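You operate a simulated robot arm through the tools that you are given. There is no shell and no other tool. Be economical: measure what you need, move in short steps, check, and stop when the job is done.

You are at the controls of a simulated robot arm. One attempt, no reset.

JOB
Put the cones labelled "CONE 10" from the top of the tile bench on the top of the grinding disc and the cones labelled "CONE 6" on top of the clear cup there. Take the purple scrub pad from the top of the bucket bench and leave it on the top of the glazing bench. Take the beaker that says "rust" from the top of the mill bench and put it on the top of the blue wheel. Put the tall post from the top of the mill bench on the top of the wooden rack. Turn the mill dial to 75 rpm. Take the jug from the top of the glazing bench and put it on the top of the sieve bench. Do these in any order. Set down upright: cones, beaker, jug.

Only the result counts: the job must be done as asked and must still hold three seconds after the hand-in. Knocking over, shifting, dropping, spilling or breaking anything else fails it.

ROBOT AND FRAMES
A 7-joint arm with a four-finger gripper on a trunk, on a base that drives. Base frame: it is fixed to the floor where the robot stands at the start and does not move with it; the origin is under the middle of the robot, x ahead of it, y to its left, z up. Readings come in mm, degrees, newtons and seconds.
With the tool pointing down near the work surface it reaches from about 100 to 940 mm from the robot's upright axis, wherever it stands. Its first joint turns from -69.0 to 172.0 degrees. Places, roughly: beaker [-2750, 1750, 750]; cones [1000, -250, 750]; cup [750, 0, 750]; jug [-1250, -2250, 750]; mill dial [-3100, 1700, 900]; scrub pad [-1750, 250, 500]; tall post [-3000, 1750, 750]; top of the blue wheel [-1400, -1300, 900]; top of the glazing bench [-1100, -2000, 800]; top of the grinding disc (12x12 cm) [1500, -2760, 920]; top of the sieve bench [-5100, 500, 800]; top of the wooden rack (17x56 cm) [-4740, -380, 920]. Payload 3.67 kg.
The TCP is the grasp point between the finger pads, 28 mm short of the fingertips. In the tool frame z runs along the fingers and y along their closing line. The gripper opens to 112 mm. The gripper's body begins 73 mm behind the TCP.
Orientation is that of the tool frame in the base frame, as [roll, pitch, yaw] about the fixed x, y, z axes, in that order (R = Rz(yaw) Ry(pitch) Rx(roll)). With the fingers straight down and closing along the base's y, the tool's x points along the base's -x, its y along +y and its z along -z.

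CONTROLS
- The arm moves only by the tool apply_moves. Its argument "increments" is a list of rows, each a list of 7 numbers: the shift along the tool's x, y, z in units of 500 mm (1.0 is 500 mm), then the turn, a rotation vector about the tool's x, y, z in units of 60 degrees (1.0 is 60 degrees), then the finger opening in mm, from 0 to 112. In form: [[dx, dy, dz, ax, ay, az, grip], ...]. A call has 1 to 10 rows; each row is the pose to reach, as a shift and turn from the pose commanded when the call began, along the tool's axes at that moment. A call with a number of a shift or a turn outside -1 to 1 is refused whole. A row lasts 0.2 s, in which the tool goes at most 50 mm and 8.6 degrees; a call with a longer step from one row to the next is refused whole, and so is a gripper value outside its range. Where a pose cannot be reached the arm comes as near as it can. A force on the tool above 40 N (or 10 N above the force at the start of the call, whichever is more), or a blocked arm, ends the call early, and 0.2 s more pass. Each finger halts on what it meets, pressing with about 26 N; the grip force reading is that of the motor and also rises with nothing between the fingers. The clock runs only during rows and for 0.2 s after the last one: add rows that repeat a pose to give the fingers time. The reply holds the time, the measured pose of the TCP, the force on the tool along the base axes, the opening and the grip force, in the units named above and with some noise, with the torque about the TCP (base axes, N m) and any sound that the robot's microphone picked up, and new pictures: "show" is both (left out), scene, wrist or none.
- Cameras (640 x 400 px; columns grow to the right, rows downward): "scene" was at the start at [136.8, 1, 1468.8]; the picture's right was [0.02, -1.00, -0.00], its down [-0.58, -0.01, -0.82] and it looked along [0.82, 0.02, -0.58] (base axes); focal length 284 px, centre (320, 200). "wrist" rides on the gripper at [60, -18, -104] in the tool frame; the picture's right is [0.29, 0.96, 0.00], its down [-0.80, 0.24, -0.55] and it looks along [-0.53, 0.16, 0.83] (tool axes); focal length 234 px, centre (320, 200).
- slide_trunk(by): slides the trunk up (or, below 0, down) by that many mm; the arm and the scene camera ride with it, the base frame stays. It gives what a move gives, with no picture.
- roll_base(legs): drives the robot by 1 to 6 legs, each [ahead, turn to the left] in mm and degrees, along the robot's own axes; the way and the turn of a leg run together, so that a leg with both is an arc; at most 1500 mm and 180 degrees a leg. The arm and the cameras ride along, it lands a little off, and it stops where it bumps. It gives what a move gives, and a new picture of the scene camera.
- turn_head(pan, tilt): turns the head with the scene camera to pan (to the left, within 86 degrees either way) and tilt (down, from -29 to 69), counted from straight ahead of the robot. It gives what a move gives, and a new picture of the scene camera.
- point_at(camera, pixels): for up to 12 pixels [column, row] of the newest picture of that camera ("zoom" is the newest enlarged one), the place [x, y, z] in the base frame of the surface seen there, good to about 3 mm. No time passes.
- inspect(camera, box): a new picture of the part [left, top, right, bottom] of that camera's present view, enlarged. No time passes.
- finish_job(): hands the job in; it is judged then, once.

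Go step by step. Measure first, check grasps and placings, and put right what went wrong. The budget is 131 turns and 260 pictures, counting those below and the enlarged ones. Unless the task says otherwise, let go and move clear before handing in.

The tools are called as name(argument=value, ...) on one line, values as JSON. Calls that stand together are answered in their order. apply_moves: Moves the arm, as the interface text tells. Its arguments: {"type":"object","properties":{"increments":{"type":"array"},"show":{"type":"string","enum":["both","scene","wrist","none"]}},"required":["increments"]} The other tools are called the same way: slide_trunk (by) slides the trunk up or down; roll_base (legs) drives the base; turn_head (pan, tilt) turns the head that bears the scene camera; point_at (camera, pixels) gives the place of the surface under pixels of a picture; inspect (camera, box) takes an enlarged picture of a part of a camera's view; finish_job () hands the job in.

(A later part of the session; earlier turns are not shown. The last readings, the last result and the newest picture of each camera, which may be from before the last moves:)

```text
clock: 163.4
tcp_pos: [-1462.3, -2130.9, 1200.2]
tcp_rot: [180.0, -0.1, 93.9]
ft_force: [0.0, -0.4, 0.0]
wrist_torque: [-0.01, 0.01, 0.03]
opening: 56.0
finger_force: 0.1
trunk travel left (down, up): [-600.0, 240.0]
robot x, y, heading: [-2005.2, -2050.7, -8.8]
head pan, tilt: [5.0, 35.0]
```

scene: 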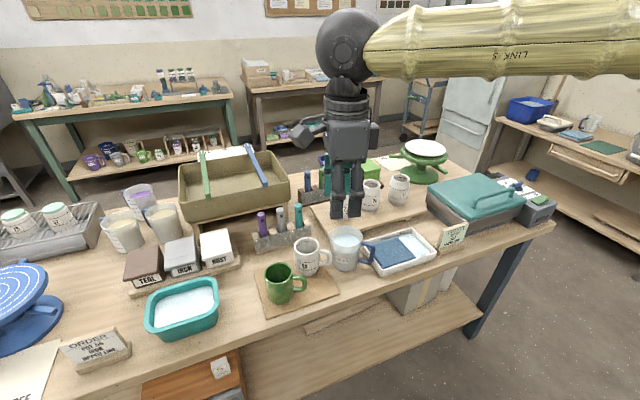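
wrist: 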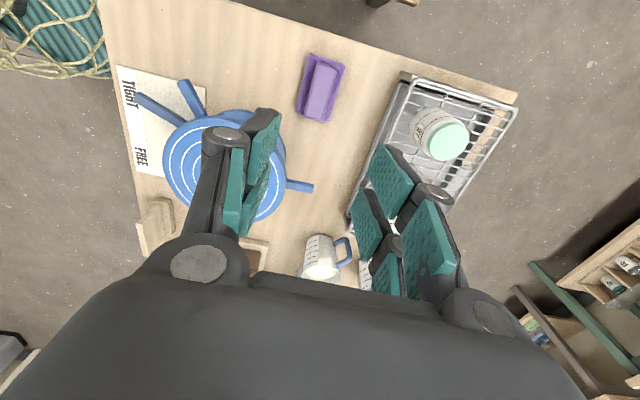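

inspect(camera="scene", box=[250, 190, 450, 320])

point_at(camera="zoom", pixels=[[250, 142], [270, 130], [300, 118], [340, 118], [360, 130], [310, 130], [300, 240], [250, 230], [370, 190], [395, 180], [370, 240], [230, 200]])

point_at(camera="zoom", pixels=[[356, 175], [380, 170], [393, 200], [375, 235], [355, 235], [325, 150], [300, 150], [248, 160], [358, 150], [215, 160], [240, 195]])

```text
3.08 times, centred on (350, 255) of scene
```

zoom: 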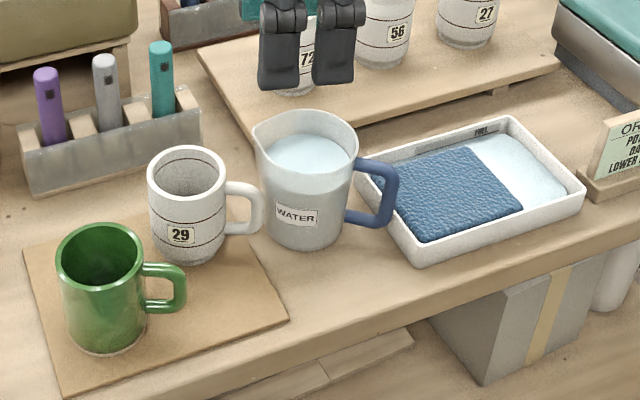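

```text
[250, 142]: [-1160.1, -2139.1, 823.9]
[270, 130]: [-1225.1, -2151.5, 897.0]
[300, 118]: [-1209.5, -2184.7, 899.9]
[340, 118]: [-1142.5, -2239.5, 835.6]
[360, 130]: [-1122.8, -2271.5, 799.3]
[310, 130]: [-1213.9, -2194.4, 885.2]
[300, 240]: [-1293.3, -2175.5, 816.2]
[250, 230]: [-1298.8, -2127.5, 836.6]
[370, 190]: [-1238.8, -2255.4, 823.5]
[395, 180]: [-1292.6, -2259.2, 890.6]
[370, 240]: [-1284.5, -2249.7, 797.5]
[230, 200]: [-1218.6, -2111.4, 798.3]
```

```text
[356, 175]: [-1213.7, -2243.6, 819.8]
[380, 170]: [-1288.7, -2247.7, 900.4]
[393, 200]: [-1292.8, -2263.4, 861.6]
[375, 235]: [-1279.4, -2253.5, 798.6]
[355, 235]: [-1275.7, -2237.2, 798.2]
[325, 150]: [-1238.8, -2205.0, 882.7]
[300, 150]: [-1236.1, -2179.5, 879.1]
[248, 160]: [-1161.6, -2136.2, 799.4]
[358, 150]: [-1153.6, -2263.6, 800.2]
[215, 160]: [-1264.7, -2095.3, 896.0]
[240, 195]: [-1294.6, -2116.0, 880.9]
```

The WATER jug's body is near (-1247,-2185), with a rim about 100 mm wide and its handle toward (-1290,-2260). I'll go above it for an overhead look, fingers fully open.

apply_moves(increments=[[-0.023, 0.07, 0.033, 0, 0, 0, 75], [-0.046, 0.141, 0.067, 0, 0, 0, 95], [-0.07, 0.211, 0.1, 0, 0, 0, 112], [-0.093, 0.281, 0.133, 0, 0, 0, 112], [-0.116, 0.352, 0.167, 0, 0, 0, 112], [-0.139, 0.422, 0.2, 0, 0, 0, 112]], show="wrist")

inspect(camera="wrist", box=[240, 60, 440, 220])

```text
clock: 164.8
tcp_pos: [-1244.0, -2185.9, 1098.7]
tcp_rot: [-179.9, 0.1, 93.8]
ft_force: [0.9, -0.1, 0.2]
wrist_torque: [0.0, 0.02, 0.03]
opening: 112.1
finger_force: 0.1
trunk travel left (down, up): [-600.0, 240.0]
robot x, y, heading: [-2001.9, -2050.6, -9.1]
head pan, tilt: [5.0, 35.0]
```

wrist: 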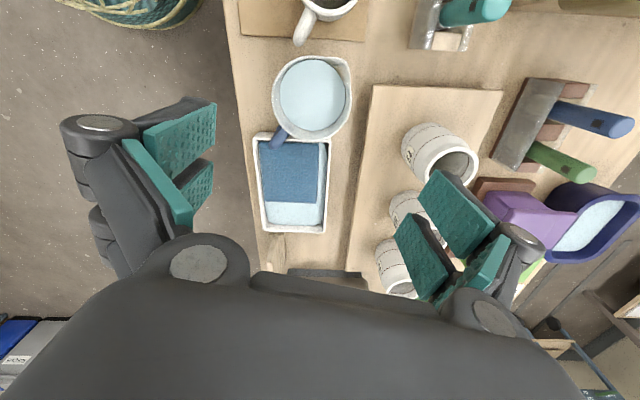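

```text
2.50 times, centred on (340, 140) of wrist
```

zoom: 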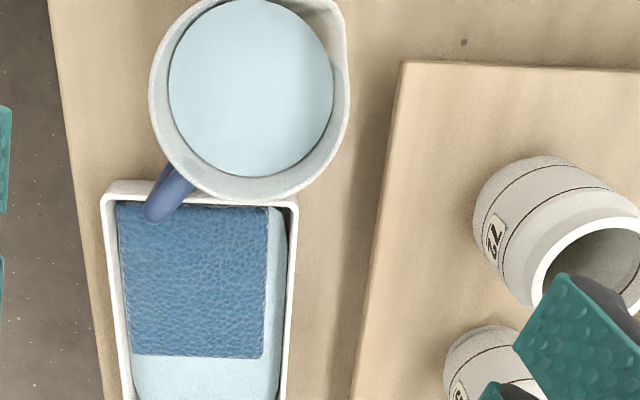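

point_at(camera="wrist", pixels=[[273, 95], [275, 97], [350, 97], [348, 100], [310, 138], [300, 138], [300, 58], [318, 57], [335, 60], [345, 68], [278, 120], [340, 122]])

```text
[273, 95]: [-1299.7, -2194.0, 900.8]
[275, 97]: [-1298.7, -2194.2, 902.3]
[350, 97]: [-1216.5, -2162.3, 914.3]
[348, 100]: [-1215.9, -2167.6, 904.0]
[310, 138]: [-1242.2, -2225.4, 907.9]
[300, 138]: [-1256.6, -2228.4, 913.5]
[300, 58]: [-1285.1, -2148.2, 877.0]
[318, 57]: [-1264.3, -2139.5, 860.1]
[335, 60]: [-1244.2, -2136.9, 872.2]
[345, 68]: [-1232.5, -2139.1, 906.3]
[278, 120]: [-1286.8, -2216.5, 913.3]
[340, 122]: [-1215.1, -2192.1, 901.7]
```

Rim fit: centre (-1257,-2184), radius 44. That leaves 12 mm per side with open fingers. Descending to z≈868.

apply_moves(increments=[[0.006, -0.026, 0.09, 0, 0, 0, 112], [0.006, -0.026, 0.18, 0, 0, 0, 112], [0.006, -0.026, 0.25, 0, 0, 0, 112], [0.006, -0.026, 0.31, 0, 0, 0, 112], [0.006, -0.026, 0.36, 0, 0, 0, 112], [0.006, -0.026, 0.41, 0, 0, 0, 112], [0.006, -0.026, 0.44, 0, 0, 0, 112], [0.006, -0.026, 0.462, 0, 0, 0, 112], [0.006, -0.026, 0.462, 0, 0, 0, 112]])

```text
clock: 166.8
tcp_pos: [-1259.9, -2183.3, 869.1]
tcp_rot: [-180.0, 0.1, 93.9]
ft_force: [0.2, 0.2, 0.7]
wrist_torque: [-0.02, 0.0, 0.02]
opening: 111.8
finger_force: 0.1
trunk travel left (down, up): [-600.0, 240.0]
robot x, y, heading: [-2000.1, -2051.3, -9.0]
head pan, tilt: [5.0, 35.0]
```

scene: 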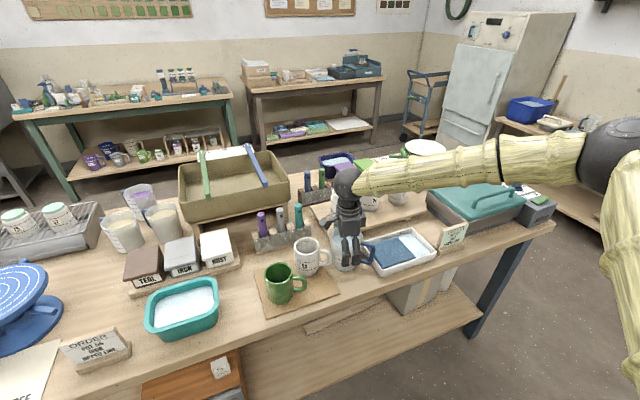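
wrist: 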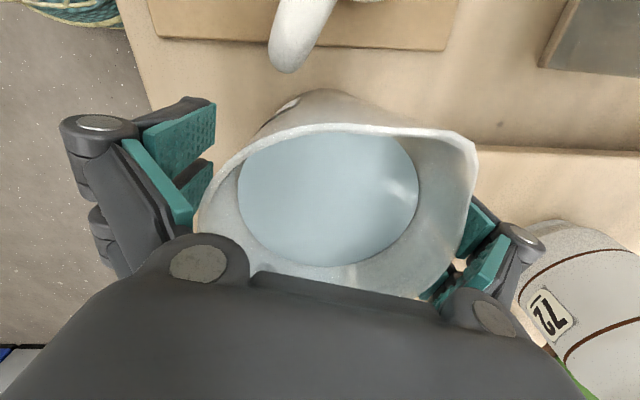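

The fingers straddle the jug. Close and check.

apply_moves(increments=[[0, 0.004, 0, 0, 0, 0, 112], [0, 0.008, 0, 0, 0, 0, 100], [0, 0.008, 0, 0, 0, 0, 80], [0, 0.008, 0, 0, 0, 0, 60], [0, 0.008, 0, 0, 0, 0, 60], [0, 0.008, 0, 0, 0, 0, 60]], show="wrist")

```text
clock: 168.2
tcp_pos: [-1254.6, -2182.5, 871.3]
tcp_rot: [179.8, 0.0, 94.0]
ft_force: [10.6, -3.8, 29.1]
wrist_torque: [0.11, 0.13, 0.01]
opening: 92.6
finger_force: 25.9
trunk travel left (down, up): [-600.0, 240.0]
robot x, y, heading: [-2001.0, -2053.0, -8.8]
head pan, tilt: [5.0, 35.0]
```

wrist: 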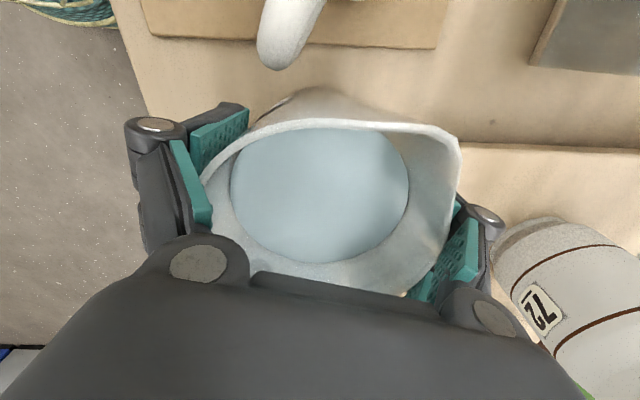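

Closed at 92.6 mm, with an odd 29 N upward force on the tool. I'll raise a little and re-read before lifting.

apply_moves(increments=[[0, 0, -0.004, 0, 0, 0, 60], [0, 0, -0.008, 0, 0, 0, 60], [0, 0, -0.008, 0, 0, 0, 60]])

inspect(camera="scene", box=[290, 160, 410, 290])

```text
clock: 169.0
tcp_pos: [-1256.1, -2182.9, 872.7]
tcp_rot: [-179.9, 0.0, 94.0]
ft_force: [3.5, 1.3, 9.4]
wrist_torque: [-0.04, 0.07, -0.11]
opening: 91.9
finger_force: 26.0
trunk travel left (down, up): [-600.0, 240.0]
robot x, y, heading: [-2004.2, -2051.9, -8.7]
head pan, tilt: [5.0, 35.0]
```

scene: 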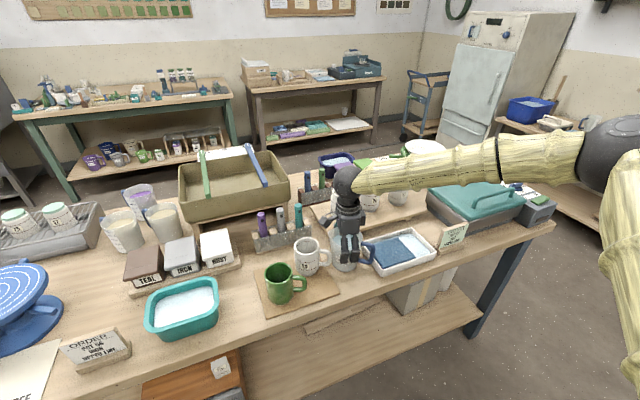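
wrist: 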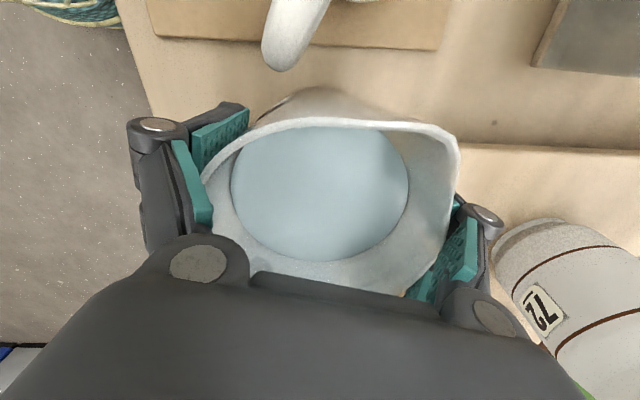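

```text
3.08 times, centred on (350, 225) of scene
```

zoom: 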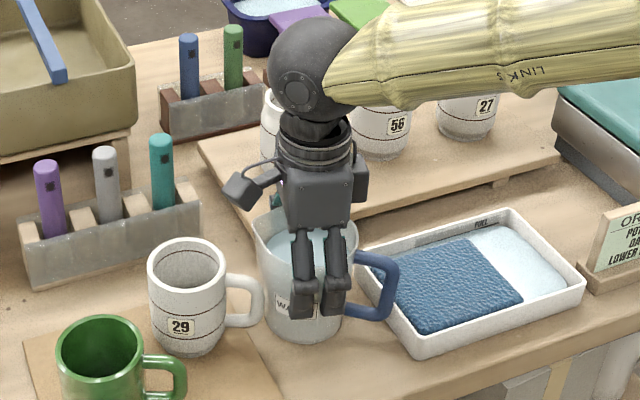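

The force eases as I raise, so the jug was just pressed against the table. Lifting slowly.

apply_moves(increments=[[0, 0, -0.006, 0, 0, 0, 60], [0, 0, -0.012, 0, 0, 0, 60], [0, 0, -0.022, 0, 0, 0, 60], [0, 0, -0.036, 0, 0, 0, 60], [0, 0, -0.05, 0, 0, 0, 60]])

inspect(camera="scene", box=[290, 160, 410, 290])

```text
clock: 170.2
tcp_pos: [-1254.6, -2182.2, 897.4]
tcp_rot: [180.0, 0.1, 94.0]
ft_force: [-0.5, -0.8, -4.2]
wrist_torque: [-0.01, -0.02, 0.03]
opening: 88.9
finger_force: 25.9
trunk travel left (down, up): [-600.0, 240.0]
robot x, y, heading: [-2001.5, -2051.9, -8.7]
head pan, tilt: [5.0, 35.0]
```

scene: 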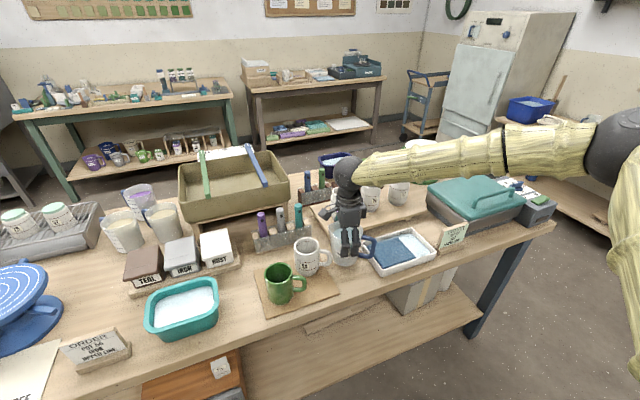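
wrist: 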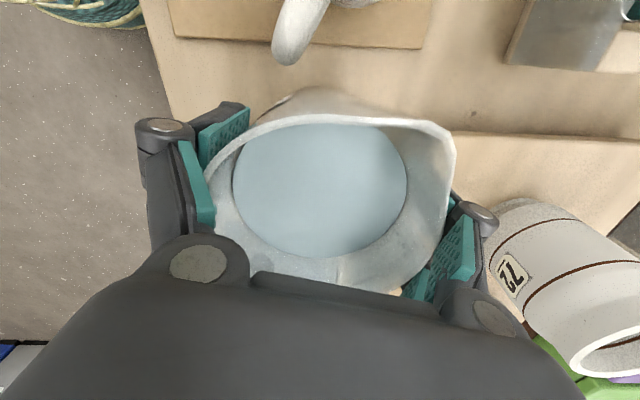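

```text
3.08 times, centred on (350, 225) of scene
```

zoom: 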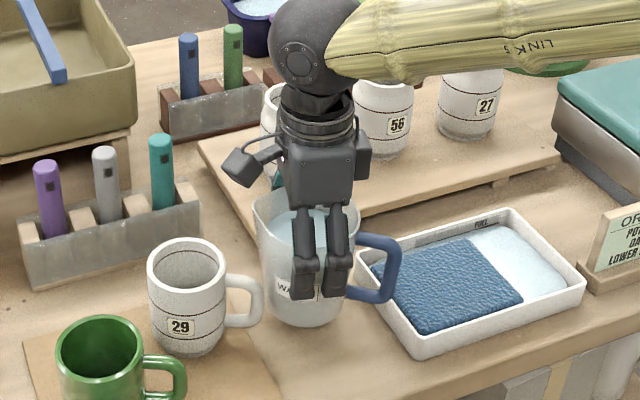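

The jug is off the table (4 N load). I'll lift well clear and check that the opening holds.

apply_moves(increments=[[0, 0, -0.03, 0, 0, 0, 60], [0, 0, -0.07, 0, 0, 0, 60], [0, 0, -0.13, 0, 0, 0, 60], [0, 0, -0.2, 0, 0, 0, 60], [0, 0, -0.27, 0, 0, 0, 60], [0, 0, -0.34, 0, 0, 0, 60], [0, 0, -0.4, 0, 0, 0, 60]])

inspect(camera="scene", box=[290, 60, 410, 190])

```text
clock: 171.8
tcp_pos: [-1255.8, -2183.6, 1099.3]
tcp_rot: [-179.9, 0.0, 94.0]
ft_force: [0.7, -0.2, -4.5]
wrist_torque: [0.01, -0.05, -0.01]
opening: 89.3
finger_force: 25.9
trunk travel left (down, up): [-600.0, 240.0]
robot x, y, heading: [-2002.1, -2049.2, -9.0]
head pan, tilt: [5.0, 35.0]
```

scene: 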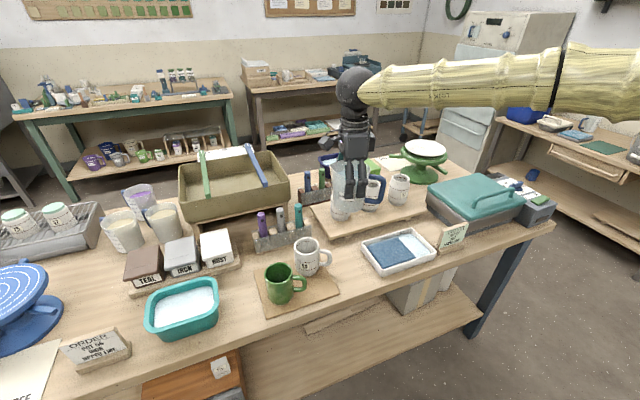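
wrist: 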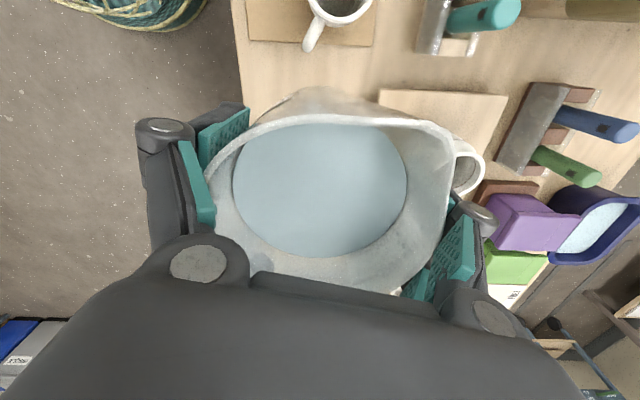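

```text
3.08 times, centred on (350, 125) of scene
```

zoom: 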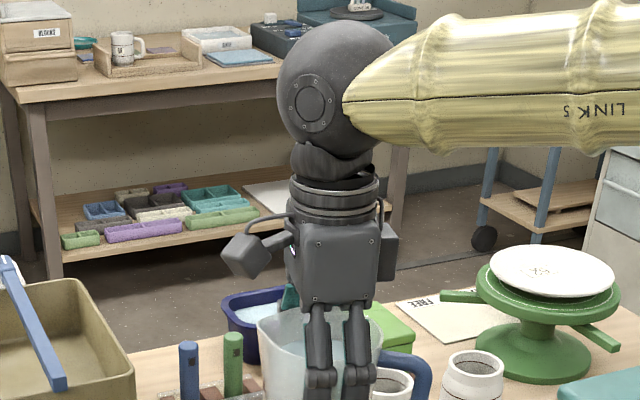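

The jug is held steady at 89 mm. I'll retract, back away and drive toward the sieve bench.

apply_moves(increments=[[0.021, -0.067, -0.02, 0, 0, 0, 60], [0.041, -0.134, -0.04, 0, 0, 0, 60], [0.062, -0.201, -0.06, 0, 0, 0, 60], [0.083, -0.268, -0.08, 0, 0, 0, 60], [0.103, -0.335, -0.1, 0, 0, 0, 60], [0.124, -0.402, -0.12, 0, 0, 0, 60]], show="none")

roll_base(legs=[[-300, 0], [0, 129.5], [988, 0], [988, 0], [0, 34]])

turn_head(pan=20, tilt=25)

```text
clock: 173.2
tcp_pos: [-1461.1, -2134.3, 1158.1]
tcp_rot: [179.9, 0.0, 93.9]
ft_force: [-0.3, 0.3, -3.9]
wrist_torque: [0.02, -0.03, 0.02]
opening: 88.7
finger_force: 26.1
trunk travel left (down, up): [-600.0, 240.0]
robot x, y, heading: [-2002.0, -2053.3, -9.1]
head pan, tilt: [5.0, 35.0]
```

```text
clock: 191.7
tcp_pos: [-3827.2, -89.6, 1157.5]
tcp_rot: [180.0, 0.1, -101.4]
ft_force: [-0.5, -0.4, -4.9]
wrist_torque: [0.02, -0.01, -0.03]
opening: 88.7
finger_force: 26.3
trunk travel left (down, up): [-600.0, 240.0]
robot x, y, heading: [-3323.3, -314.1, 155.8]
head pan, tilt: [5.0, 35.0]
```

scene: 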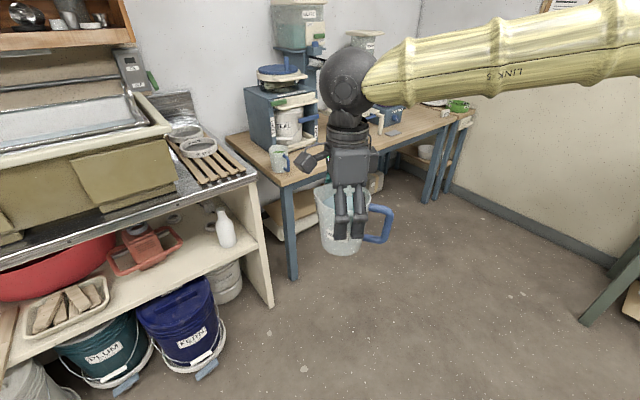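

```text
clock: 192.5
tcp_pos: [-3826.1, -89.3, 1156.6]
tcp_rot: [-180.0, 0.1, -101.4]
ft_force: [0.5, -0.1, -4.9]
wrist_torque: [-0.05, 0.03, 0.0]
opening: 88.9
finger_force: 25.9
trunk travel left (down, up): [-600.0, 240.0]
robot x, y, heading: [-3326.4, -313.2, 156.1]
head pan, tilt: [20.0, 25.0]
```

scene: 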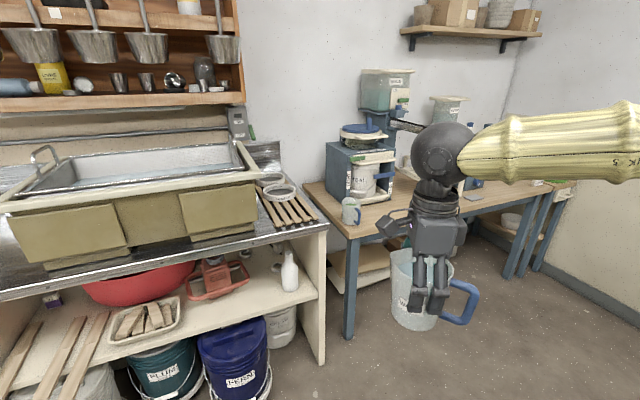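

The sieve bench and the slatted wooden rack are in view. I'll measure both.

point_at(camera="scene", pixels=[[348, 335], [360, 235], [400, 210], [440, 190], [480, 205], [510, 185], [505, 275], [285, 205], [300, 215], [268, 190], [275, 225], [322, 360]])

inspect(camera="scene", box=[300, 60, 580, 240])

inspect(camera="scene", box=[220, 130, 340, 250])

```text
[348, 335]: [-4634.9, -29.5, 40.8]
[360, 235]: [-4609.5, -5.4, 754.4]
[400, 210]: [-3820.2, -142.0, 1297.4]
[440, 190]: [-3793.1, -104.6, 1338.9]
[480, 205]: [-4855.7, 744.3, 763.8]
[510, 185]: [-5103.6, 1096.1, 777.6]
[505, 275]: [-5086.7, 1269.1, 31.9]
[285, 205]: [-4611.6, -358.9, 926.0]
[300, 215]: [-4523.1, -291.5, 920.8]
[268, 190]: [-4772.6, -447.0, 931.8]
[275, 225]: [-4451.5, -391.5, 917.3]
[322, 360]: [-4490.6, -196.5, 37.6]
```

```text
2.22 times, centred on (440, 150) of scene
```

zoom: 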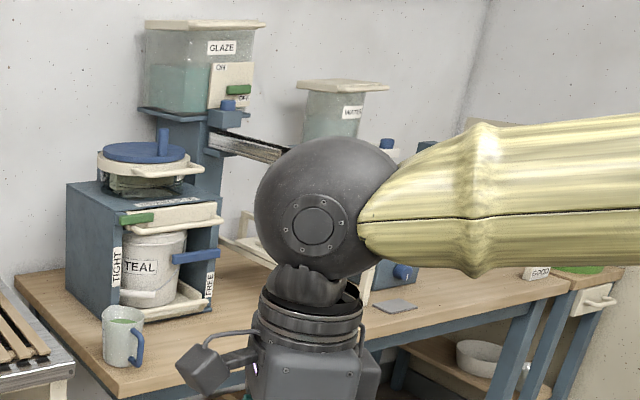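

```text
3.33 times, centred on (280, 190) of scene
```

zoom: 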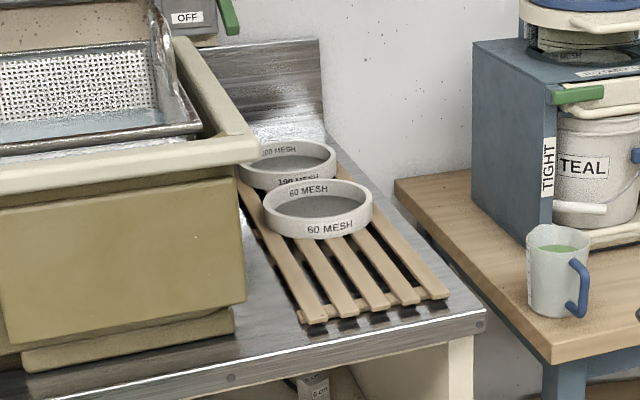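

I'll move in front of the sieve bench to see its free space.

roll_base(legs=[[0, -25.5], [1250, 0], [0, 70]])

turn_head(pan=0, tilt=38)

```text
clock: 203.1
tcp_pos: [-4648.0, 461.3, 1157.2]
tcp_rot: [179.9, -0.1, -58.0]
ft_force: [-0.9, -0.5, -5.2]
wrist_torque: [0.01, 0.02, 0.02]
opening: 89.2
finger_force: 26.2
trunk travel left (down, up): [-600.0, 240.0]
robot x, y, heading: [-4127.8, 648.5, -160.9]
head pan, tilt: [20.0, 25.0]
```

scene: 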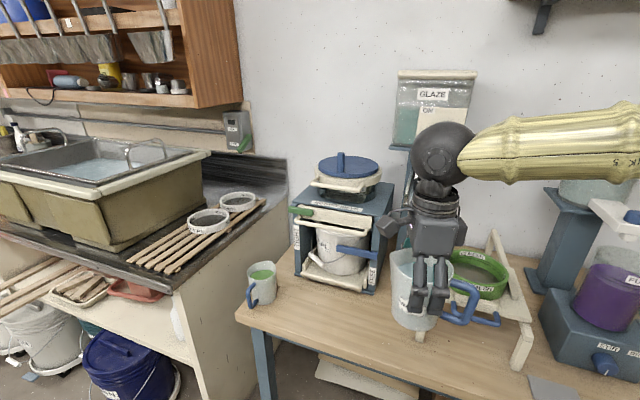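

```text
clock: 203.9
tcp_pos: [-4647.6, 462.1, 1157.0]
tcp_rot: [-180.0, 0.1, -58.0]
ft_force: [0.0, 0.6, -5.5]
wrist_torque: [-0.02, 0.0, 0.02]
opening: 88.7
finger_force: 25.7
trunk travel left (down, up): [-600.0, 240.0]
robot x, y, heading: [-4128.9, 642.1, -160.8]
head pan, tilt: [0.0, 38.0]
```

scene: 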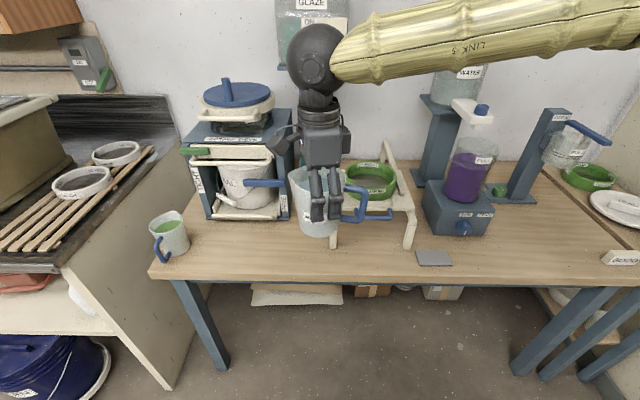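

The front strip of the bench is free. Measuring candidate spots.

point_at(camera="scene", pixels=[[250, 245], [290, 250], [365, 255], [240, 275], [300, 277], [370, 278], [520, 250], [520, 215], [410, 245], [335, 245], [215, 235], [265, 225]])

inspect(camera="scene", box=[140, 130, 440, 300])

```text
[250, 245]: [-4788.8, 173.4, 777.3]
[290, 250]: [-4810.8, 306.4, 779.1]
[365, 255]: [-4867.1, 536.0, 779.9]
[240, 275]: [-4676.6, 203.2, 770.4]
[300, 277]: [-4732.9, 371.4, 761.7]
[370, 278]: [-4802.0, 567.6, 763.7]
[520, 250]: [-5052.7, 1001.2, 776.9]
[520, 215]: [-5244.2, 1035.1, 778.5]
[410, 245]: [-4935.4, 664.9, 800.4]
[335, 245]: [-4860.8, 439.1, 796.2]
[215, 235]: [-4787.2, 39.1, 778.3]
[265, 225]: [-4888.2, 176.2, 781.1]
```

```text
2.13 times, centred on (290, 215) of scene
```

zoom: 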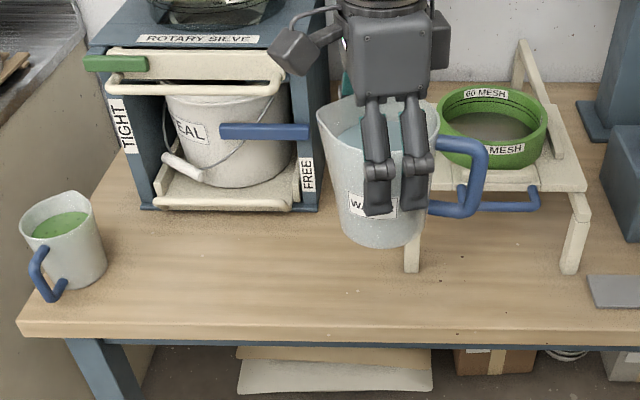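

point_at(camera="zoom", pixels=[[230, 130], [300, 130], [250, 138], [195, 175], [225, 205], [310, 200], [410, 265], [520, 205], [60, 230], [100, 270], [465, 195]])

```text
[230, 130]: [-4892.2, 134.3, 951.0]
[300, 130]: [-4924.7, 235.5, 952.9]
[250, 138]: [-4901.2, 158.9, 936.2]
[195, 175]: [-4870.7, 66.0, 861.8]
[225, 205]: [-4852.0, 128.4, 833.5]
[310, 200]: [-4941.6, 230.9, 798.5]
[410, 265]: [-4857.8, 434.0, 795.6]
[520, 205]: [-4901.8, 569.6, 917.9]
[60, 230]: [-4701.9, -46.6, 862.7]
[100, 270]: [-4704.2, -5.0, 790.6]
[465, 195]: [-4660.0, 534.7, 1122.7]
```

The spot (-4795,300) is clear. I'll move over it and lower partway.

apply_moves(increments=[[0.024, 0.084, 0, 0, 0, 0, 60], [0.048, 0.168, 0, 0, 0, 0, 60], [0.071, 0.253, 0, 0, 0, 0, 60], [0.095, 0.337, 0, 0, 0, 0, 60], [0.119, 0.421, 0, 0, 0, 0, 60], [0.119, 0.421, 0.09, 0, 0, 0, 60], [0.119, 0.421, 0.18, 0, 0, 0, 60], [0.119, 0.421, 0.27, 0, 0, 0, 60], [0.119, 0.421, 0.36, 0, 0, 0, 60], [0.119, 0.421, 0.45, 0, 0, 0, 60]])

inspect(camera="scene", box=[200, 130, 400, 300])

```text
clock: 206.1
tcp_pos: [-4795.8, 298.9, 930.3]
tcp_rot: [-179.9, 0.0, -58.1]
ft_force: [-0.4, -0.3, -4.4]
wrist_torque: [-0.05, -0.02, -0.01]
opening: 88.8
finger_force: 26.2
trunk travel left (down, up): [-600.0, 240.0]
robot x, y, heading: [-4130.8, 647.5, -160.4]
head pan, tilt: [0.0, 38.0]
```

scene: 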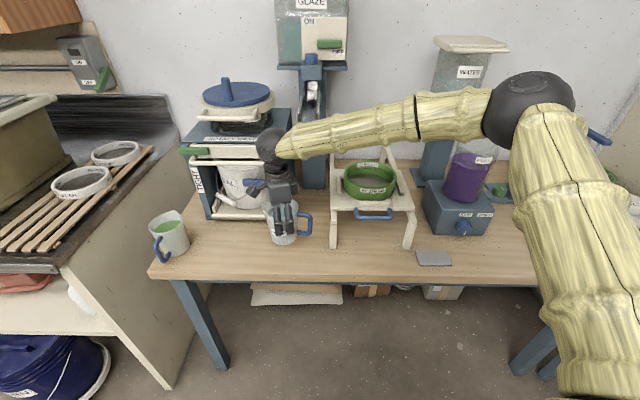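
wrist: 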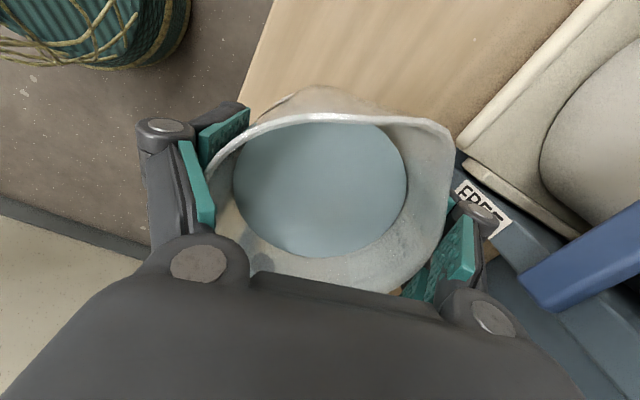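

```text
2.35 times, centred on (300, 215) of scene
```

zoom: 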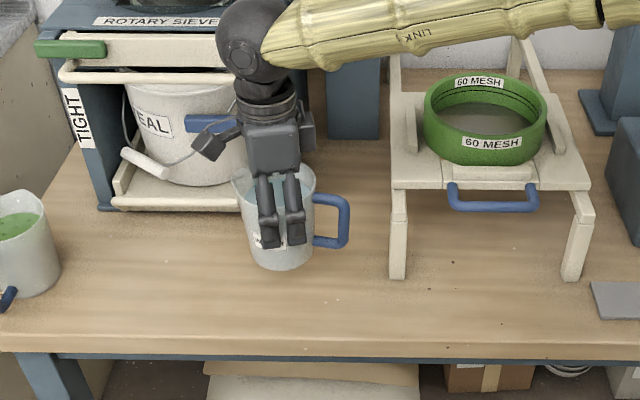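

Clear so far. I'll continue down slowly until it touches.

apply_moves(increments=[[0, 0, 0.06, 0, 0, 0, 60], [0, 0, 0.11, 0, 0, 0, 60], [0, 0, 0.13, 0, 0, 0, 60], [0, 0, 0.145, 0, 0, 0, 60], [0, 0, 0.153, 0, 0, 0, 60], [0, 0, 0.159, 0, 0, 0, 60], [0, 0, 0.165, 0, 0, 0, 60]], show="none")

```text
clock: 207.7
tcp_pos: [-4794.3, 299.4, 854.3]
tcp_rot: [179.6, 0.0, -58.0]
ft_force: [-4.6, -0.9, 33.6]
wrist_torque: [0.1, -0.13, -0.15]
opening: 89.2
finger_force: 25.9
trunk travel left (down, up): [-600.0, 240.0]
robot x, y, heading: [-4130.1, 645.6, -160.8]
head pan, tilt: [0.0, 38.0]
```

Contact at z 854. Ease off to near zero force, then release.

apply_moves(increments=[[0, 0, -0.006, 0, 0, 0, 60], [0, 0, -0.01, 0, 0, 0, 60], [0, 0, -0.01, 0, 0, 0, 60]], show="none")

```text
clock: 208.5
tcp_pos: [-4792.8, 300.0, 854.4]
tcp_rot: [179.9, 0.0, -58.0]
ft_force: [-6.2, -5.1, 14.1]
wrist_torque: [-0.4, 0.51, 0.0]
opening: 89.0
finger_force: 25.9
trunk travel left (down, up): [-600.0, 240.0]
robot x, y, heading: [-4131.0, 645.5, -160.6]
head pan, tilt: [0.0, 38.0]
```

apply_moves(increments=[[0, 0, -0.003, 0, 0, 0, 60], [0, 0, -0.003, 0, 0, 0, 90], [0, 0, -0.003, 0, 0, 0, 100], [0, 0, -0.003, 0, 0, 0, 112], [0, 0, -0.003, 0, 0, 0, 112]])

inspect(camera="scene", box=[200, 130, 400, 300])

```text
clock: 209.7
tcp_pos: [-4794.6, 298.5, 856.2]
tcp_rot: [-179.9, 0.0, -58.0]
ft_force: [-0.6, -0.2, 0.2]
wrist_torque: [0.03, 0.01, 0.01]
opening: 112.2
finger_force: 0.1
trunk travel left (down, up): [-600.0, 240.0]
robot x, y, heading: [-4128.2, 641.7, -160.8]
head pan, tilt: [0.0, 38.0]
```

scene: 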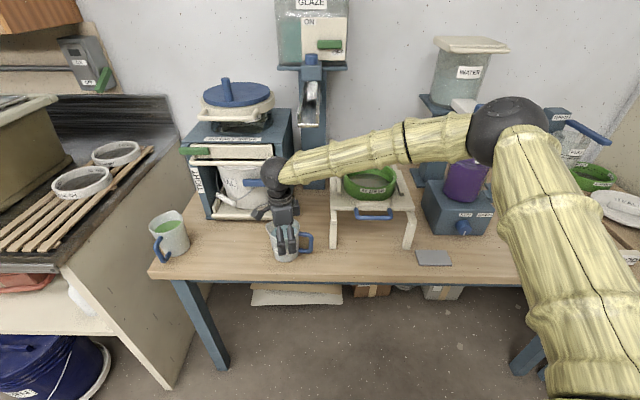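
wrist: 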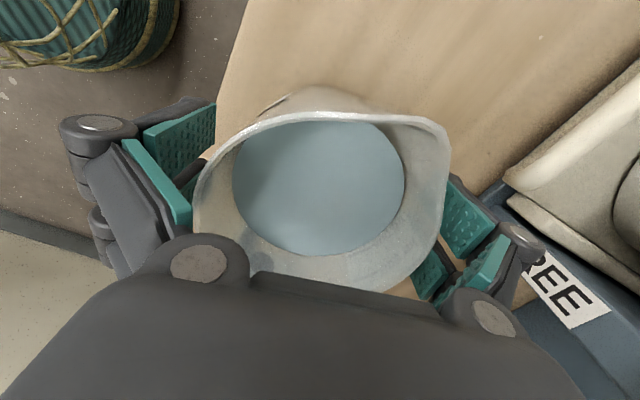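

```text
2.35 times, centred on (300, 215) of scene
```

zoom: 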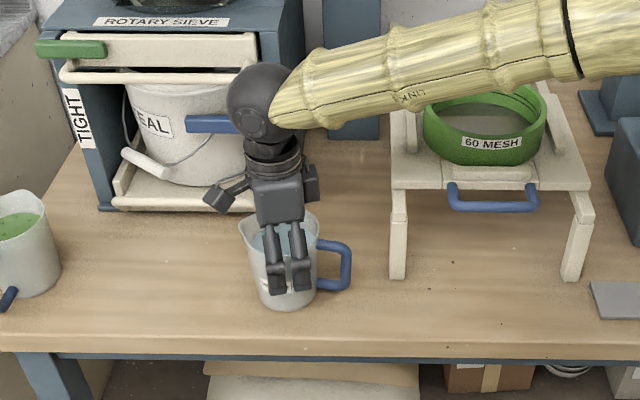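

Released; the jug is upright. It sits slightly nearer the left finger, so I'll centre the tool a few mm and rise.

apply_moves(increments=[[0, -0.008, 0, 0, 0, 0, 112], [0, -0.008, -0.02, 0, 0, 0, 112], [0, -0.008, -0.06, 0, 0, 0, 112], [0, -0.008, -0.12, 0, 0, 0, 112], [0, -0.008, -0.2, 0, 0, 0, 112], [0, -0.008, -0.29, 0, 0, 0, 112], [0, -0.008, -0.38, 0, 0, 0, 112], [0, -0.008, -0.47, 0, 0, 0, 112], [0, -0.008, -0.56, 0, 0, 0, 112], [0, -0.008, -0.6, 0, 0, 0, 112]], show="scene")

inspect(camera="scene", box=[200, 130, 400, 300])

```text
clock: 211.9
tcp_pos: [-4791.4, 303.8, 1156.0]
tcp_rot: [-179.9, 0.0, -58.1]
ft_force: [-1.0, -1.4, 0.1]
wrist_torque: [-0.04, 0.0, 0.01]
opening: 112.0
finger_force: 0.0
trunk travel left (down, up): [-600.0, 240.0]
robot x, y, heading: [-4126.7, 643.8, -160.7]
head pan, tilt: [0.0, 38.0]
```

scene: 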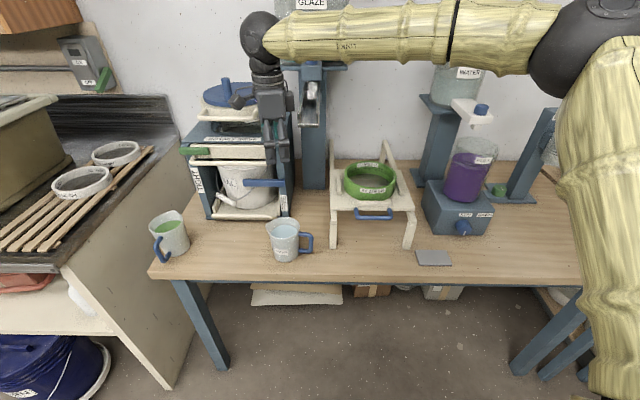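

```text
2.35 times, centred on (300, 215) of scene
```

zoom: 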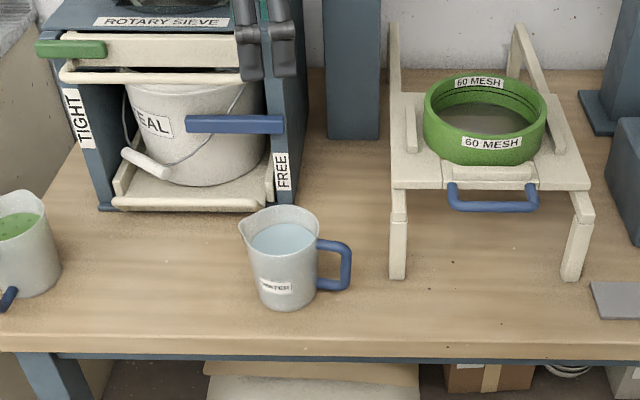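

The jug is done. I'll retract and drive to the mill bench.

apply_moves(increments=[[-0.023, -0.082, 0, 0, 0, 0, 80], [-0.047, -0.164, 0, 0, 0, 0, 60], [-0.07, -0.246, 0, 0, 0, 0, 60], [-0.094, -0.328, 0, 0, 0, 0, 60], [-0.117, -0.41, 0, 0, 0, 0, 60]], show="none")

roll_base(legs=[[-150, 0], [0, 175.3], [1270, 0], [0, 86]])

turn_head(pan=0, tilt=32)

```text
clock: 213.1
tcp_pos: [-4646.3, 461.0, 1159.2]
tcp_rot: [-180.0, -0.1, -58.0]
ft_force: [0.4, 0.4, 0.8]
wrist_torque: [-0.03, 0.01, 0.02]
opening: 60.0
finger_force: 0.2
trunk travel left (down, up): [-600.0, 240.0]
robot x, y, heading: [-4129.1, 646.6, -160.7]
head pan, tilt: [0.0, 38.0]
```

```text
clock: 231.4
tcp_pos: [-2841.1, 1560.6, 1158.1]
tcp_rot: [-180.0, 0.0, -157.1]
ft_force: [0.5, -0.4, 0.2]
wrist_torque: [0.02, -0.02, -0.01]
opening: 60.1
finger_force: 0.0
trunk travel left (down, up): [-600.0, 240.0]
robot x, y, heading: [-2744.9, 1015.7, 100.2]
head pan, tilt: [0.0, 38.0]
```

scene: 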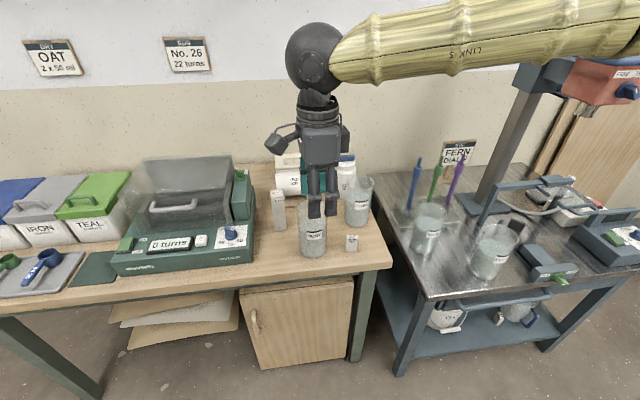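

```text
clock: 232.1
tcp_pos: [-2840.4, 1560.5, 1158.8]
tcp_rot: [-180.0, 0.0, -157.0]
ft_force: [0.7, -0.6, 0.6]
wrist_torque: [-0.02, 0.01, -0.01]
opening: 60.1
finger_force: 0.0
trunk travel left (down, up): [-600.0, 240.0]
robot x, y, heading: [-2745.0, 1019.5, 100.0]
head pan, tilt: [0.0, 32.0]
```

scene: 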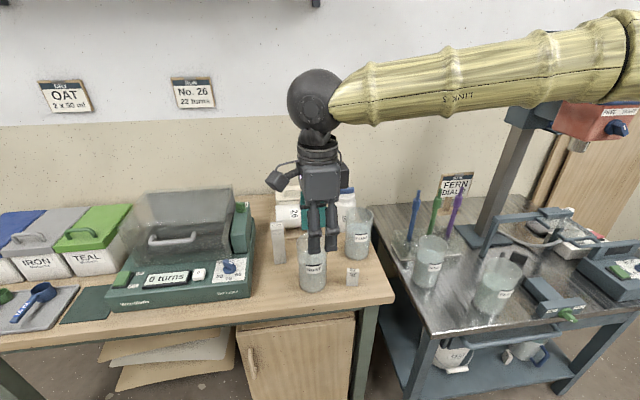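

The mill with its blue dial is at (230,267), the post at (278,243), and the beakers at (313,270) and (358,240). Zooming in.

inspect(camera="scene", box=[255, 170, 395, 310])

inspect(camera="scene", box=[190, 240, 260, 300])

point_at(camera="zoom", pixels=[[355, 240], [370, 180], [380, 150], [300, 250], [470, 250], [350, 320], [180, 260], [80, 270], [350, 255], [405, 240]])

```text
2.86 times, centred on (325, 240) of scene
```

zoom: 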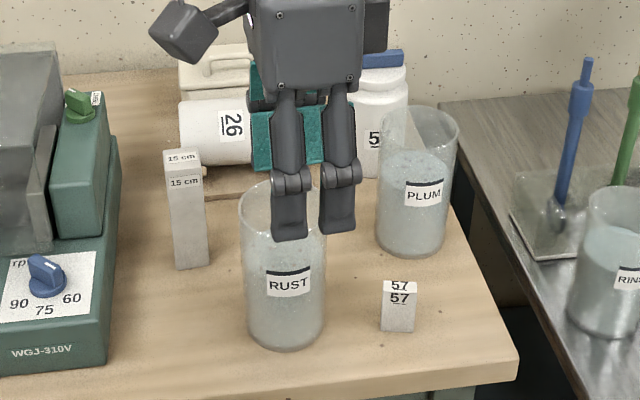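

```text
6.67 times, centred on (225, 270) of scene
```

zoom: 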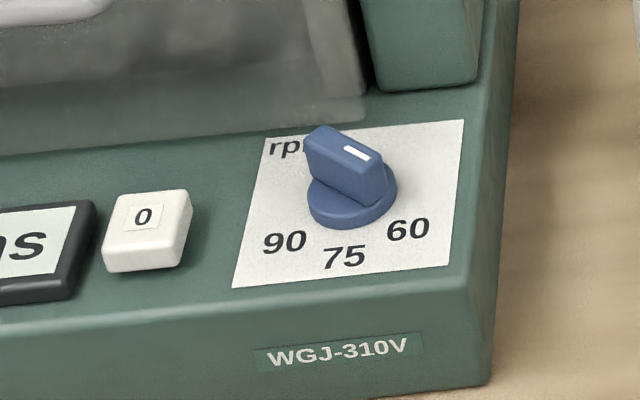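

```text
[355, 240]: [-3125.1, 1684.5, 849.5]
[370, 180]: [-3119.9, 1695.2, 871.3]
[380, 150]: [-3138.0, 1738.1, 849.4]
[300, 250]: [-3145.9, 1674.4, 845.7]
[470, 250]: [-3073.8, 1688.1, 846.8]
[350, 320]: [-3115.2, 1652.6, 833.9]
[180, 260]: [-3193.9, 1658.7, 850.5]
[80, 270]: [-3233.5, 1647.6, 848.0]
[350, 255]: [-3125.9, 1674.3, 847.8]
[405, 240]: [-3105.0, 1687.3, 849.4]
```

The dial is centred near (-3120,1690), on a near-horizontal panel at z≈848. I'll bring the wrist camera above it to read the pointer.

apply_moves(increments=[[0.06, 0.063, 0.022, 0, 0, 0, 60], [0.121, 0.125, 0.045, 0, 0, 0, 60], [0.181, 0.188, 0.067, 0, 0, 0, 60], [0.241, 0.251, 0.089, 0, 0, 0, 60], [0.301, 0.314, 0.111, 0, 0, 0, 60], [0.362, 0.376, 0.134, 0, 0, 0, 60], [0.422, 0.439, 0.156, 0, 0, 0, 60]])

inspect(camera="wrist", box=[260, 40, 420, 180])

```text
clock: 233.7
tcp_pos: [-3124.0, 1681.7, 1077.6]
tcp_rot: [-179.8, 0.1, -157.1]
ft_force: [-0.5, 0.2, 0.2]
wrist_torque: [-0.06, -0.05, 0.03]
opening: 60.2
finger_force: 0.0
trunk travel left (down, up): [-600.0, 240.0]
robot x, y, heading: [-2741.1, 1016.8, 100.1]
head pan, tilt: [0.0, 32.0]
```

scene: 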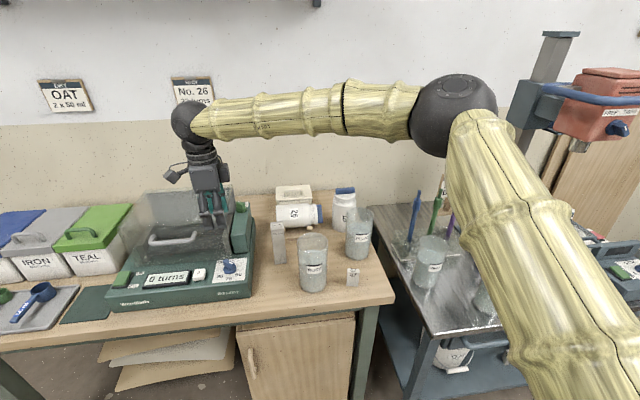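
wrist: 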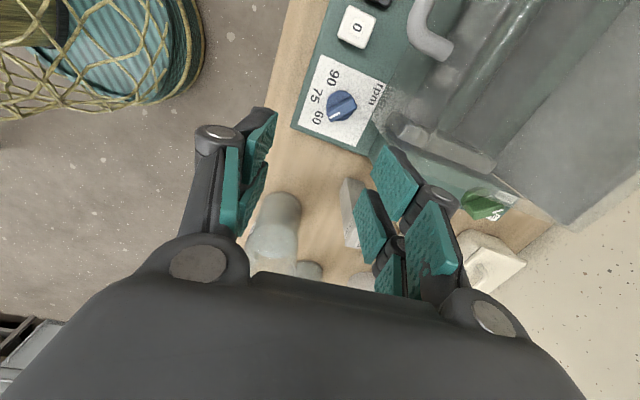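

```text
2.86 times, centred on (340, 110) of wrist
```

zoom: 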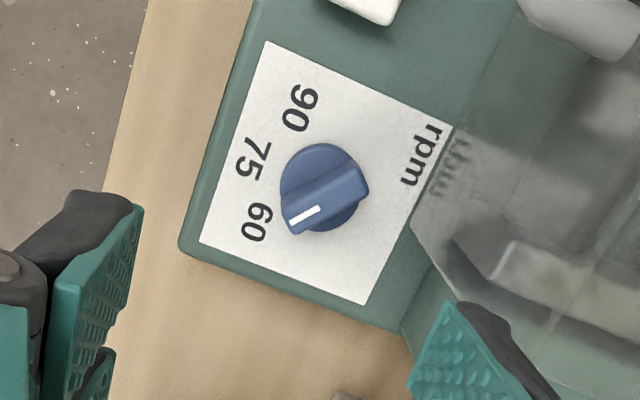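

The pointer is at 60. I'll measure the labels and knob to get the turn angle to 75.

point_at(camera="zoom", pixels=[[300, 108], [252, 160], [257, 222], [303, 215], [290, 226], [365, 185], [330, 195], [300, 160], [345, 220], [270, 42], [200, 240], [365, 303]])

inspect(camera="wrist", box=[310, 70, 375, 140])

point_at(camera="zoom", pixels=[[240, 250], [270, 235], [300, 215], [340, 190], [365, 175], [220, 255]])

```text
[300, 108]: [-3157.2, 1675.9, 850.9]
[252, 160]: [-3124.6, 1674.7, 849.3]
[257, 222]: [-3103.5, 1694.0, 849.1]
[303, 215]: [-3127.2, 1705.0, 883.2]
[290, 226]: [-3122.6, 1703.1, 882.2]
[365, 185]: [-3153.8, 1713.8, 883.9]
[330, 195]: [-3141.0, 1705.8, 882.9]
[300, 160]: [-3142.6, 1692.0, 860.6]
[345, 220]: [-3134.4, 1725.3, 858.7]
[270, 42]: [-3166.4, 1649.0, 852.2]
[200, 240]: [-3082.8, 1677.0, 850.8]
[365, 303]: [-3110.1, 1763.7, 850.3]
```

```text
5.71 times, centred on (342, 105) of wrist
```

zoom: 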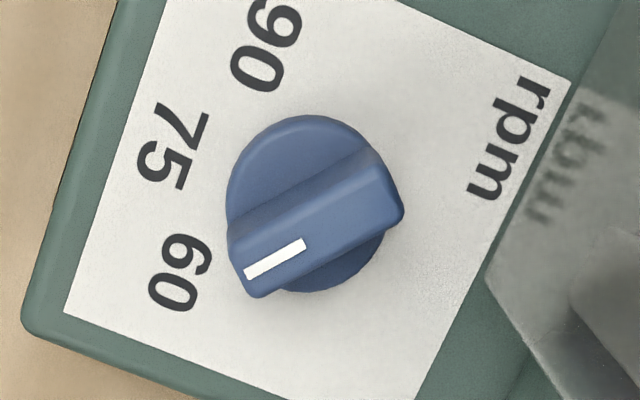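

```text
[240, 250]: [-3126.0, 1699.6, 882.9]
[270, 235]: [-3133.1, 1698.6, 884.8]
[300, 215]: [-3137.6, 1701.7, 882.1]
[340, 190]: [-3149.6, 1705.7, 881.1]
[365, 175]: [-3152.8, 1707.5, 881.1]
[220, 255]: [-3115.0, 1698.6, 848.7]
```

The knob is centred at about (-3139,1708) with its bar top at z≈883. The pointer is at -22° and 75 lies at about -71°, so a 50° clockwise turn is needed. I'll check the cover clearance before coming down.

point_at(camera="wrist", pixels=[[395, 118], [410, 130], [470, 160], [430, 45], [440, 52], [420, 10], [490, 165], [480, 200], [440, 140], [380, 135]])

inspect(camera="scene", box=[110, 170, 270, 310])

point_at(camera="zoom", pixels=[[170, 260], [330, 250], [360, 240], [390, 250], [490, 150], [250, 285], [500, 140], [400, 200]])

```text
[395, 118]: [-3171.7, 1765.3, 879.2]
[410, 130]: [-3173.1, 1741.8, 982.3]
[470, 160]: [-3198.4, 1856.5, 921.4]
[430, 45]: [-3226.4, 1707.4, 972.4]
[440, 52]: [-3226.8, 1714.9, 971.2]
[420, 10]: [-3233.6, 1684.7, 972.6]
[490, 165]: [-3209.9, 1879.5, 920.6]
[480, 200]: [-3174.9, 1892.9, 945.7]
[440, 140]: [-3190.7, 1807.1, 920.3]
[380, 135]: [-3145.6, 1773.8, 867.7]
```

```text
2.86 times, centred on (190, 240) of scene
```

zoom: 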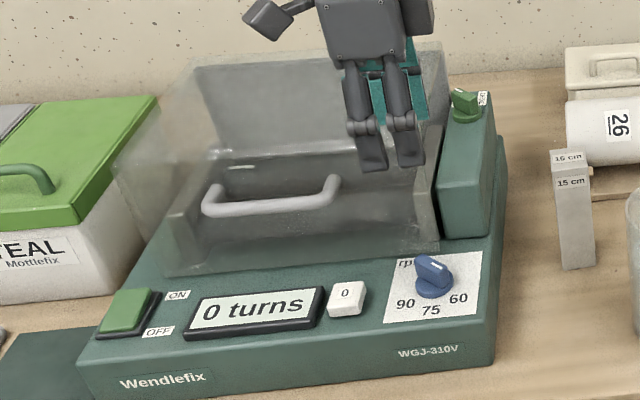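

```text
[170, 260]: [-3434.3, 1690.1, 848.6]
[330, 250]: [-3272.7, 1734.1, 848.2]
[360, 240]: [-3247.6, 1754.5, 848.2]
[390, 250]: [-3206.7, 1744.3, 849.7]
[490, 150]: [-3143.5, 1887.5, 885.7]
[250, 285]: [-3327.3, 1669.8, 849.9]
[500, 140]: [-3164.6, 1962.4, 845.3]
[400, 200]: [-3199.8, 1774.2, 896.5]
```

The transparent cover's corner sits just behind and left of the knob. To keep the wrist camera on the open side I'll use yaw -20°, turning the wrist in place first.

apply_moves(increments=[[0, 0, 0, 0, 0, -0.142, 60], [0, 0, 0, 0, 0, -0.284, 60], [0, 0, 0, 0, 0, -0.426, 60], [0, 0, 0, 0, 0, -0.568, 60], [0, 0, 0, 0, 0, -0.71, 60], [0, 0, 0, 0, 0, -0.852, 60], [0, 0, 0, 0, 0, -0.99, 60]], show="none")

apply_moves(increments=[[0, 0, 0, 0, 0, -0.142, 60], [0, 0, 0, 0, 0, -0.284, 60], [0, 0, 0, 0, 0, -0.426, 60], [0, 0, 0, 0, 0, -0.568, 60], [0, 0, 0, 0, 0, -0.71, 60], [0, 0, 0, 0, 0, -0.852, 60], [0, 0, 0, 0, 0, -0.99, 60]], show="wrist")

```text
clock: 235.2
tcp_pos: [-3120.7, 1682.1, 1080.7]
tcp_rot: [180.0, 0.0, -97.5]
ft_force: [-0.2, -0.5, 0.0]
wrist_torque: [0.01, 0.0, -0.03]
opening: 60.0
finger_force: 0.0
trunk travel left (down, up): [-600.0, 240.0]
robot x, y, heading: [-2742.4, 1015.1, 99.9]
head pan, tilt: [0.0, 32.0]
```

```text
clock: 236.8
tcp_pos: [-3120.1, 1680.3, 1079.9]
tcp_rot: [180.0, 0.0, -38.0]
ft_force: [-0.3, -0.3, 0.3]
wrist_torque: [0.0, -0.01, 0.0]
opening: 60.3
finger_force: 0.1
trunk travel left (down, up): [-600.0, 240.0]
robot x, y, heading: [-2742.6, 1020.7, 100.4]
head pan, tilt: [0.0, 32.0]
```

wrist: 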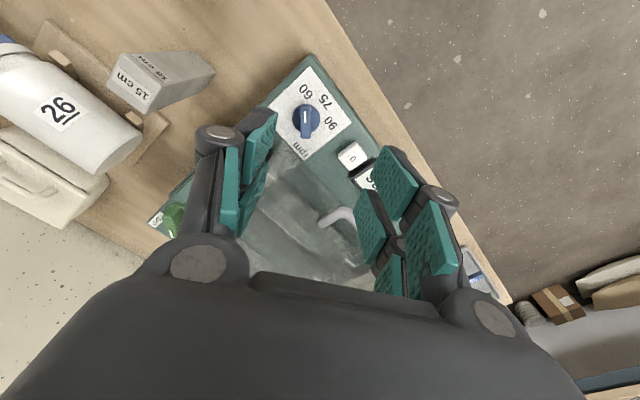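

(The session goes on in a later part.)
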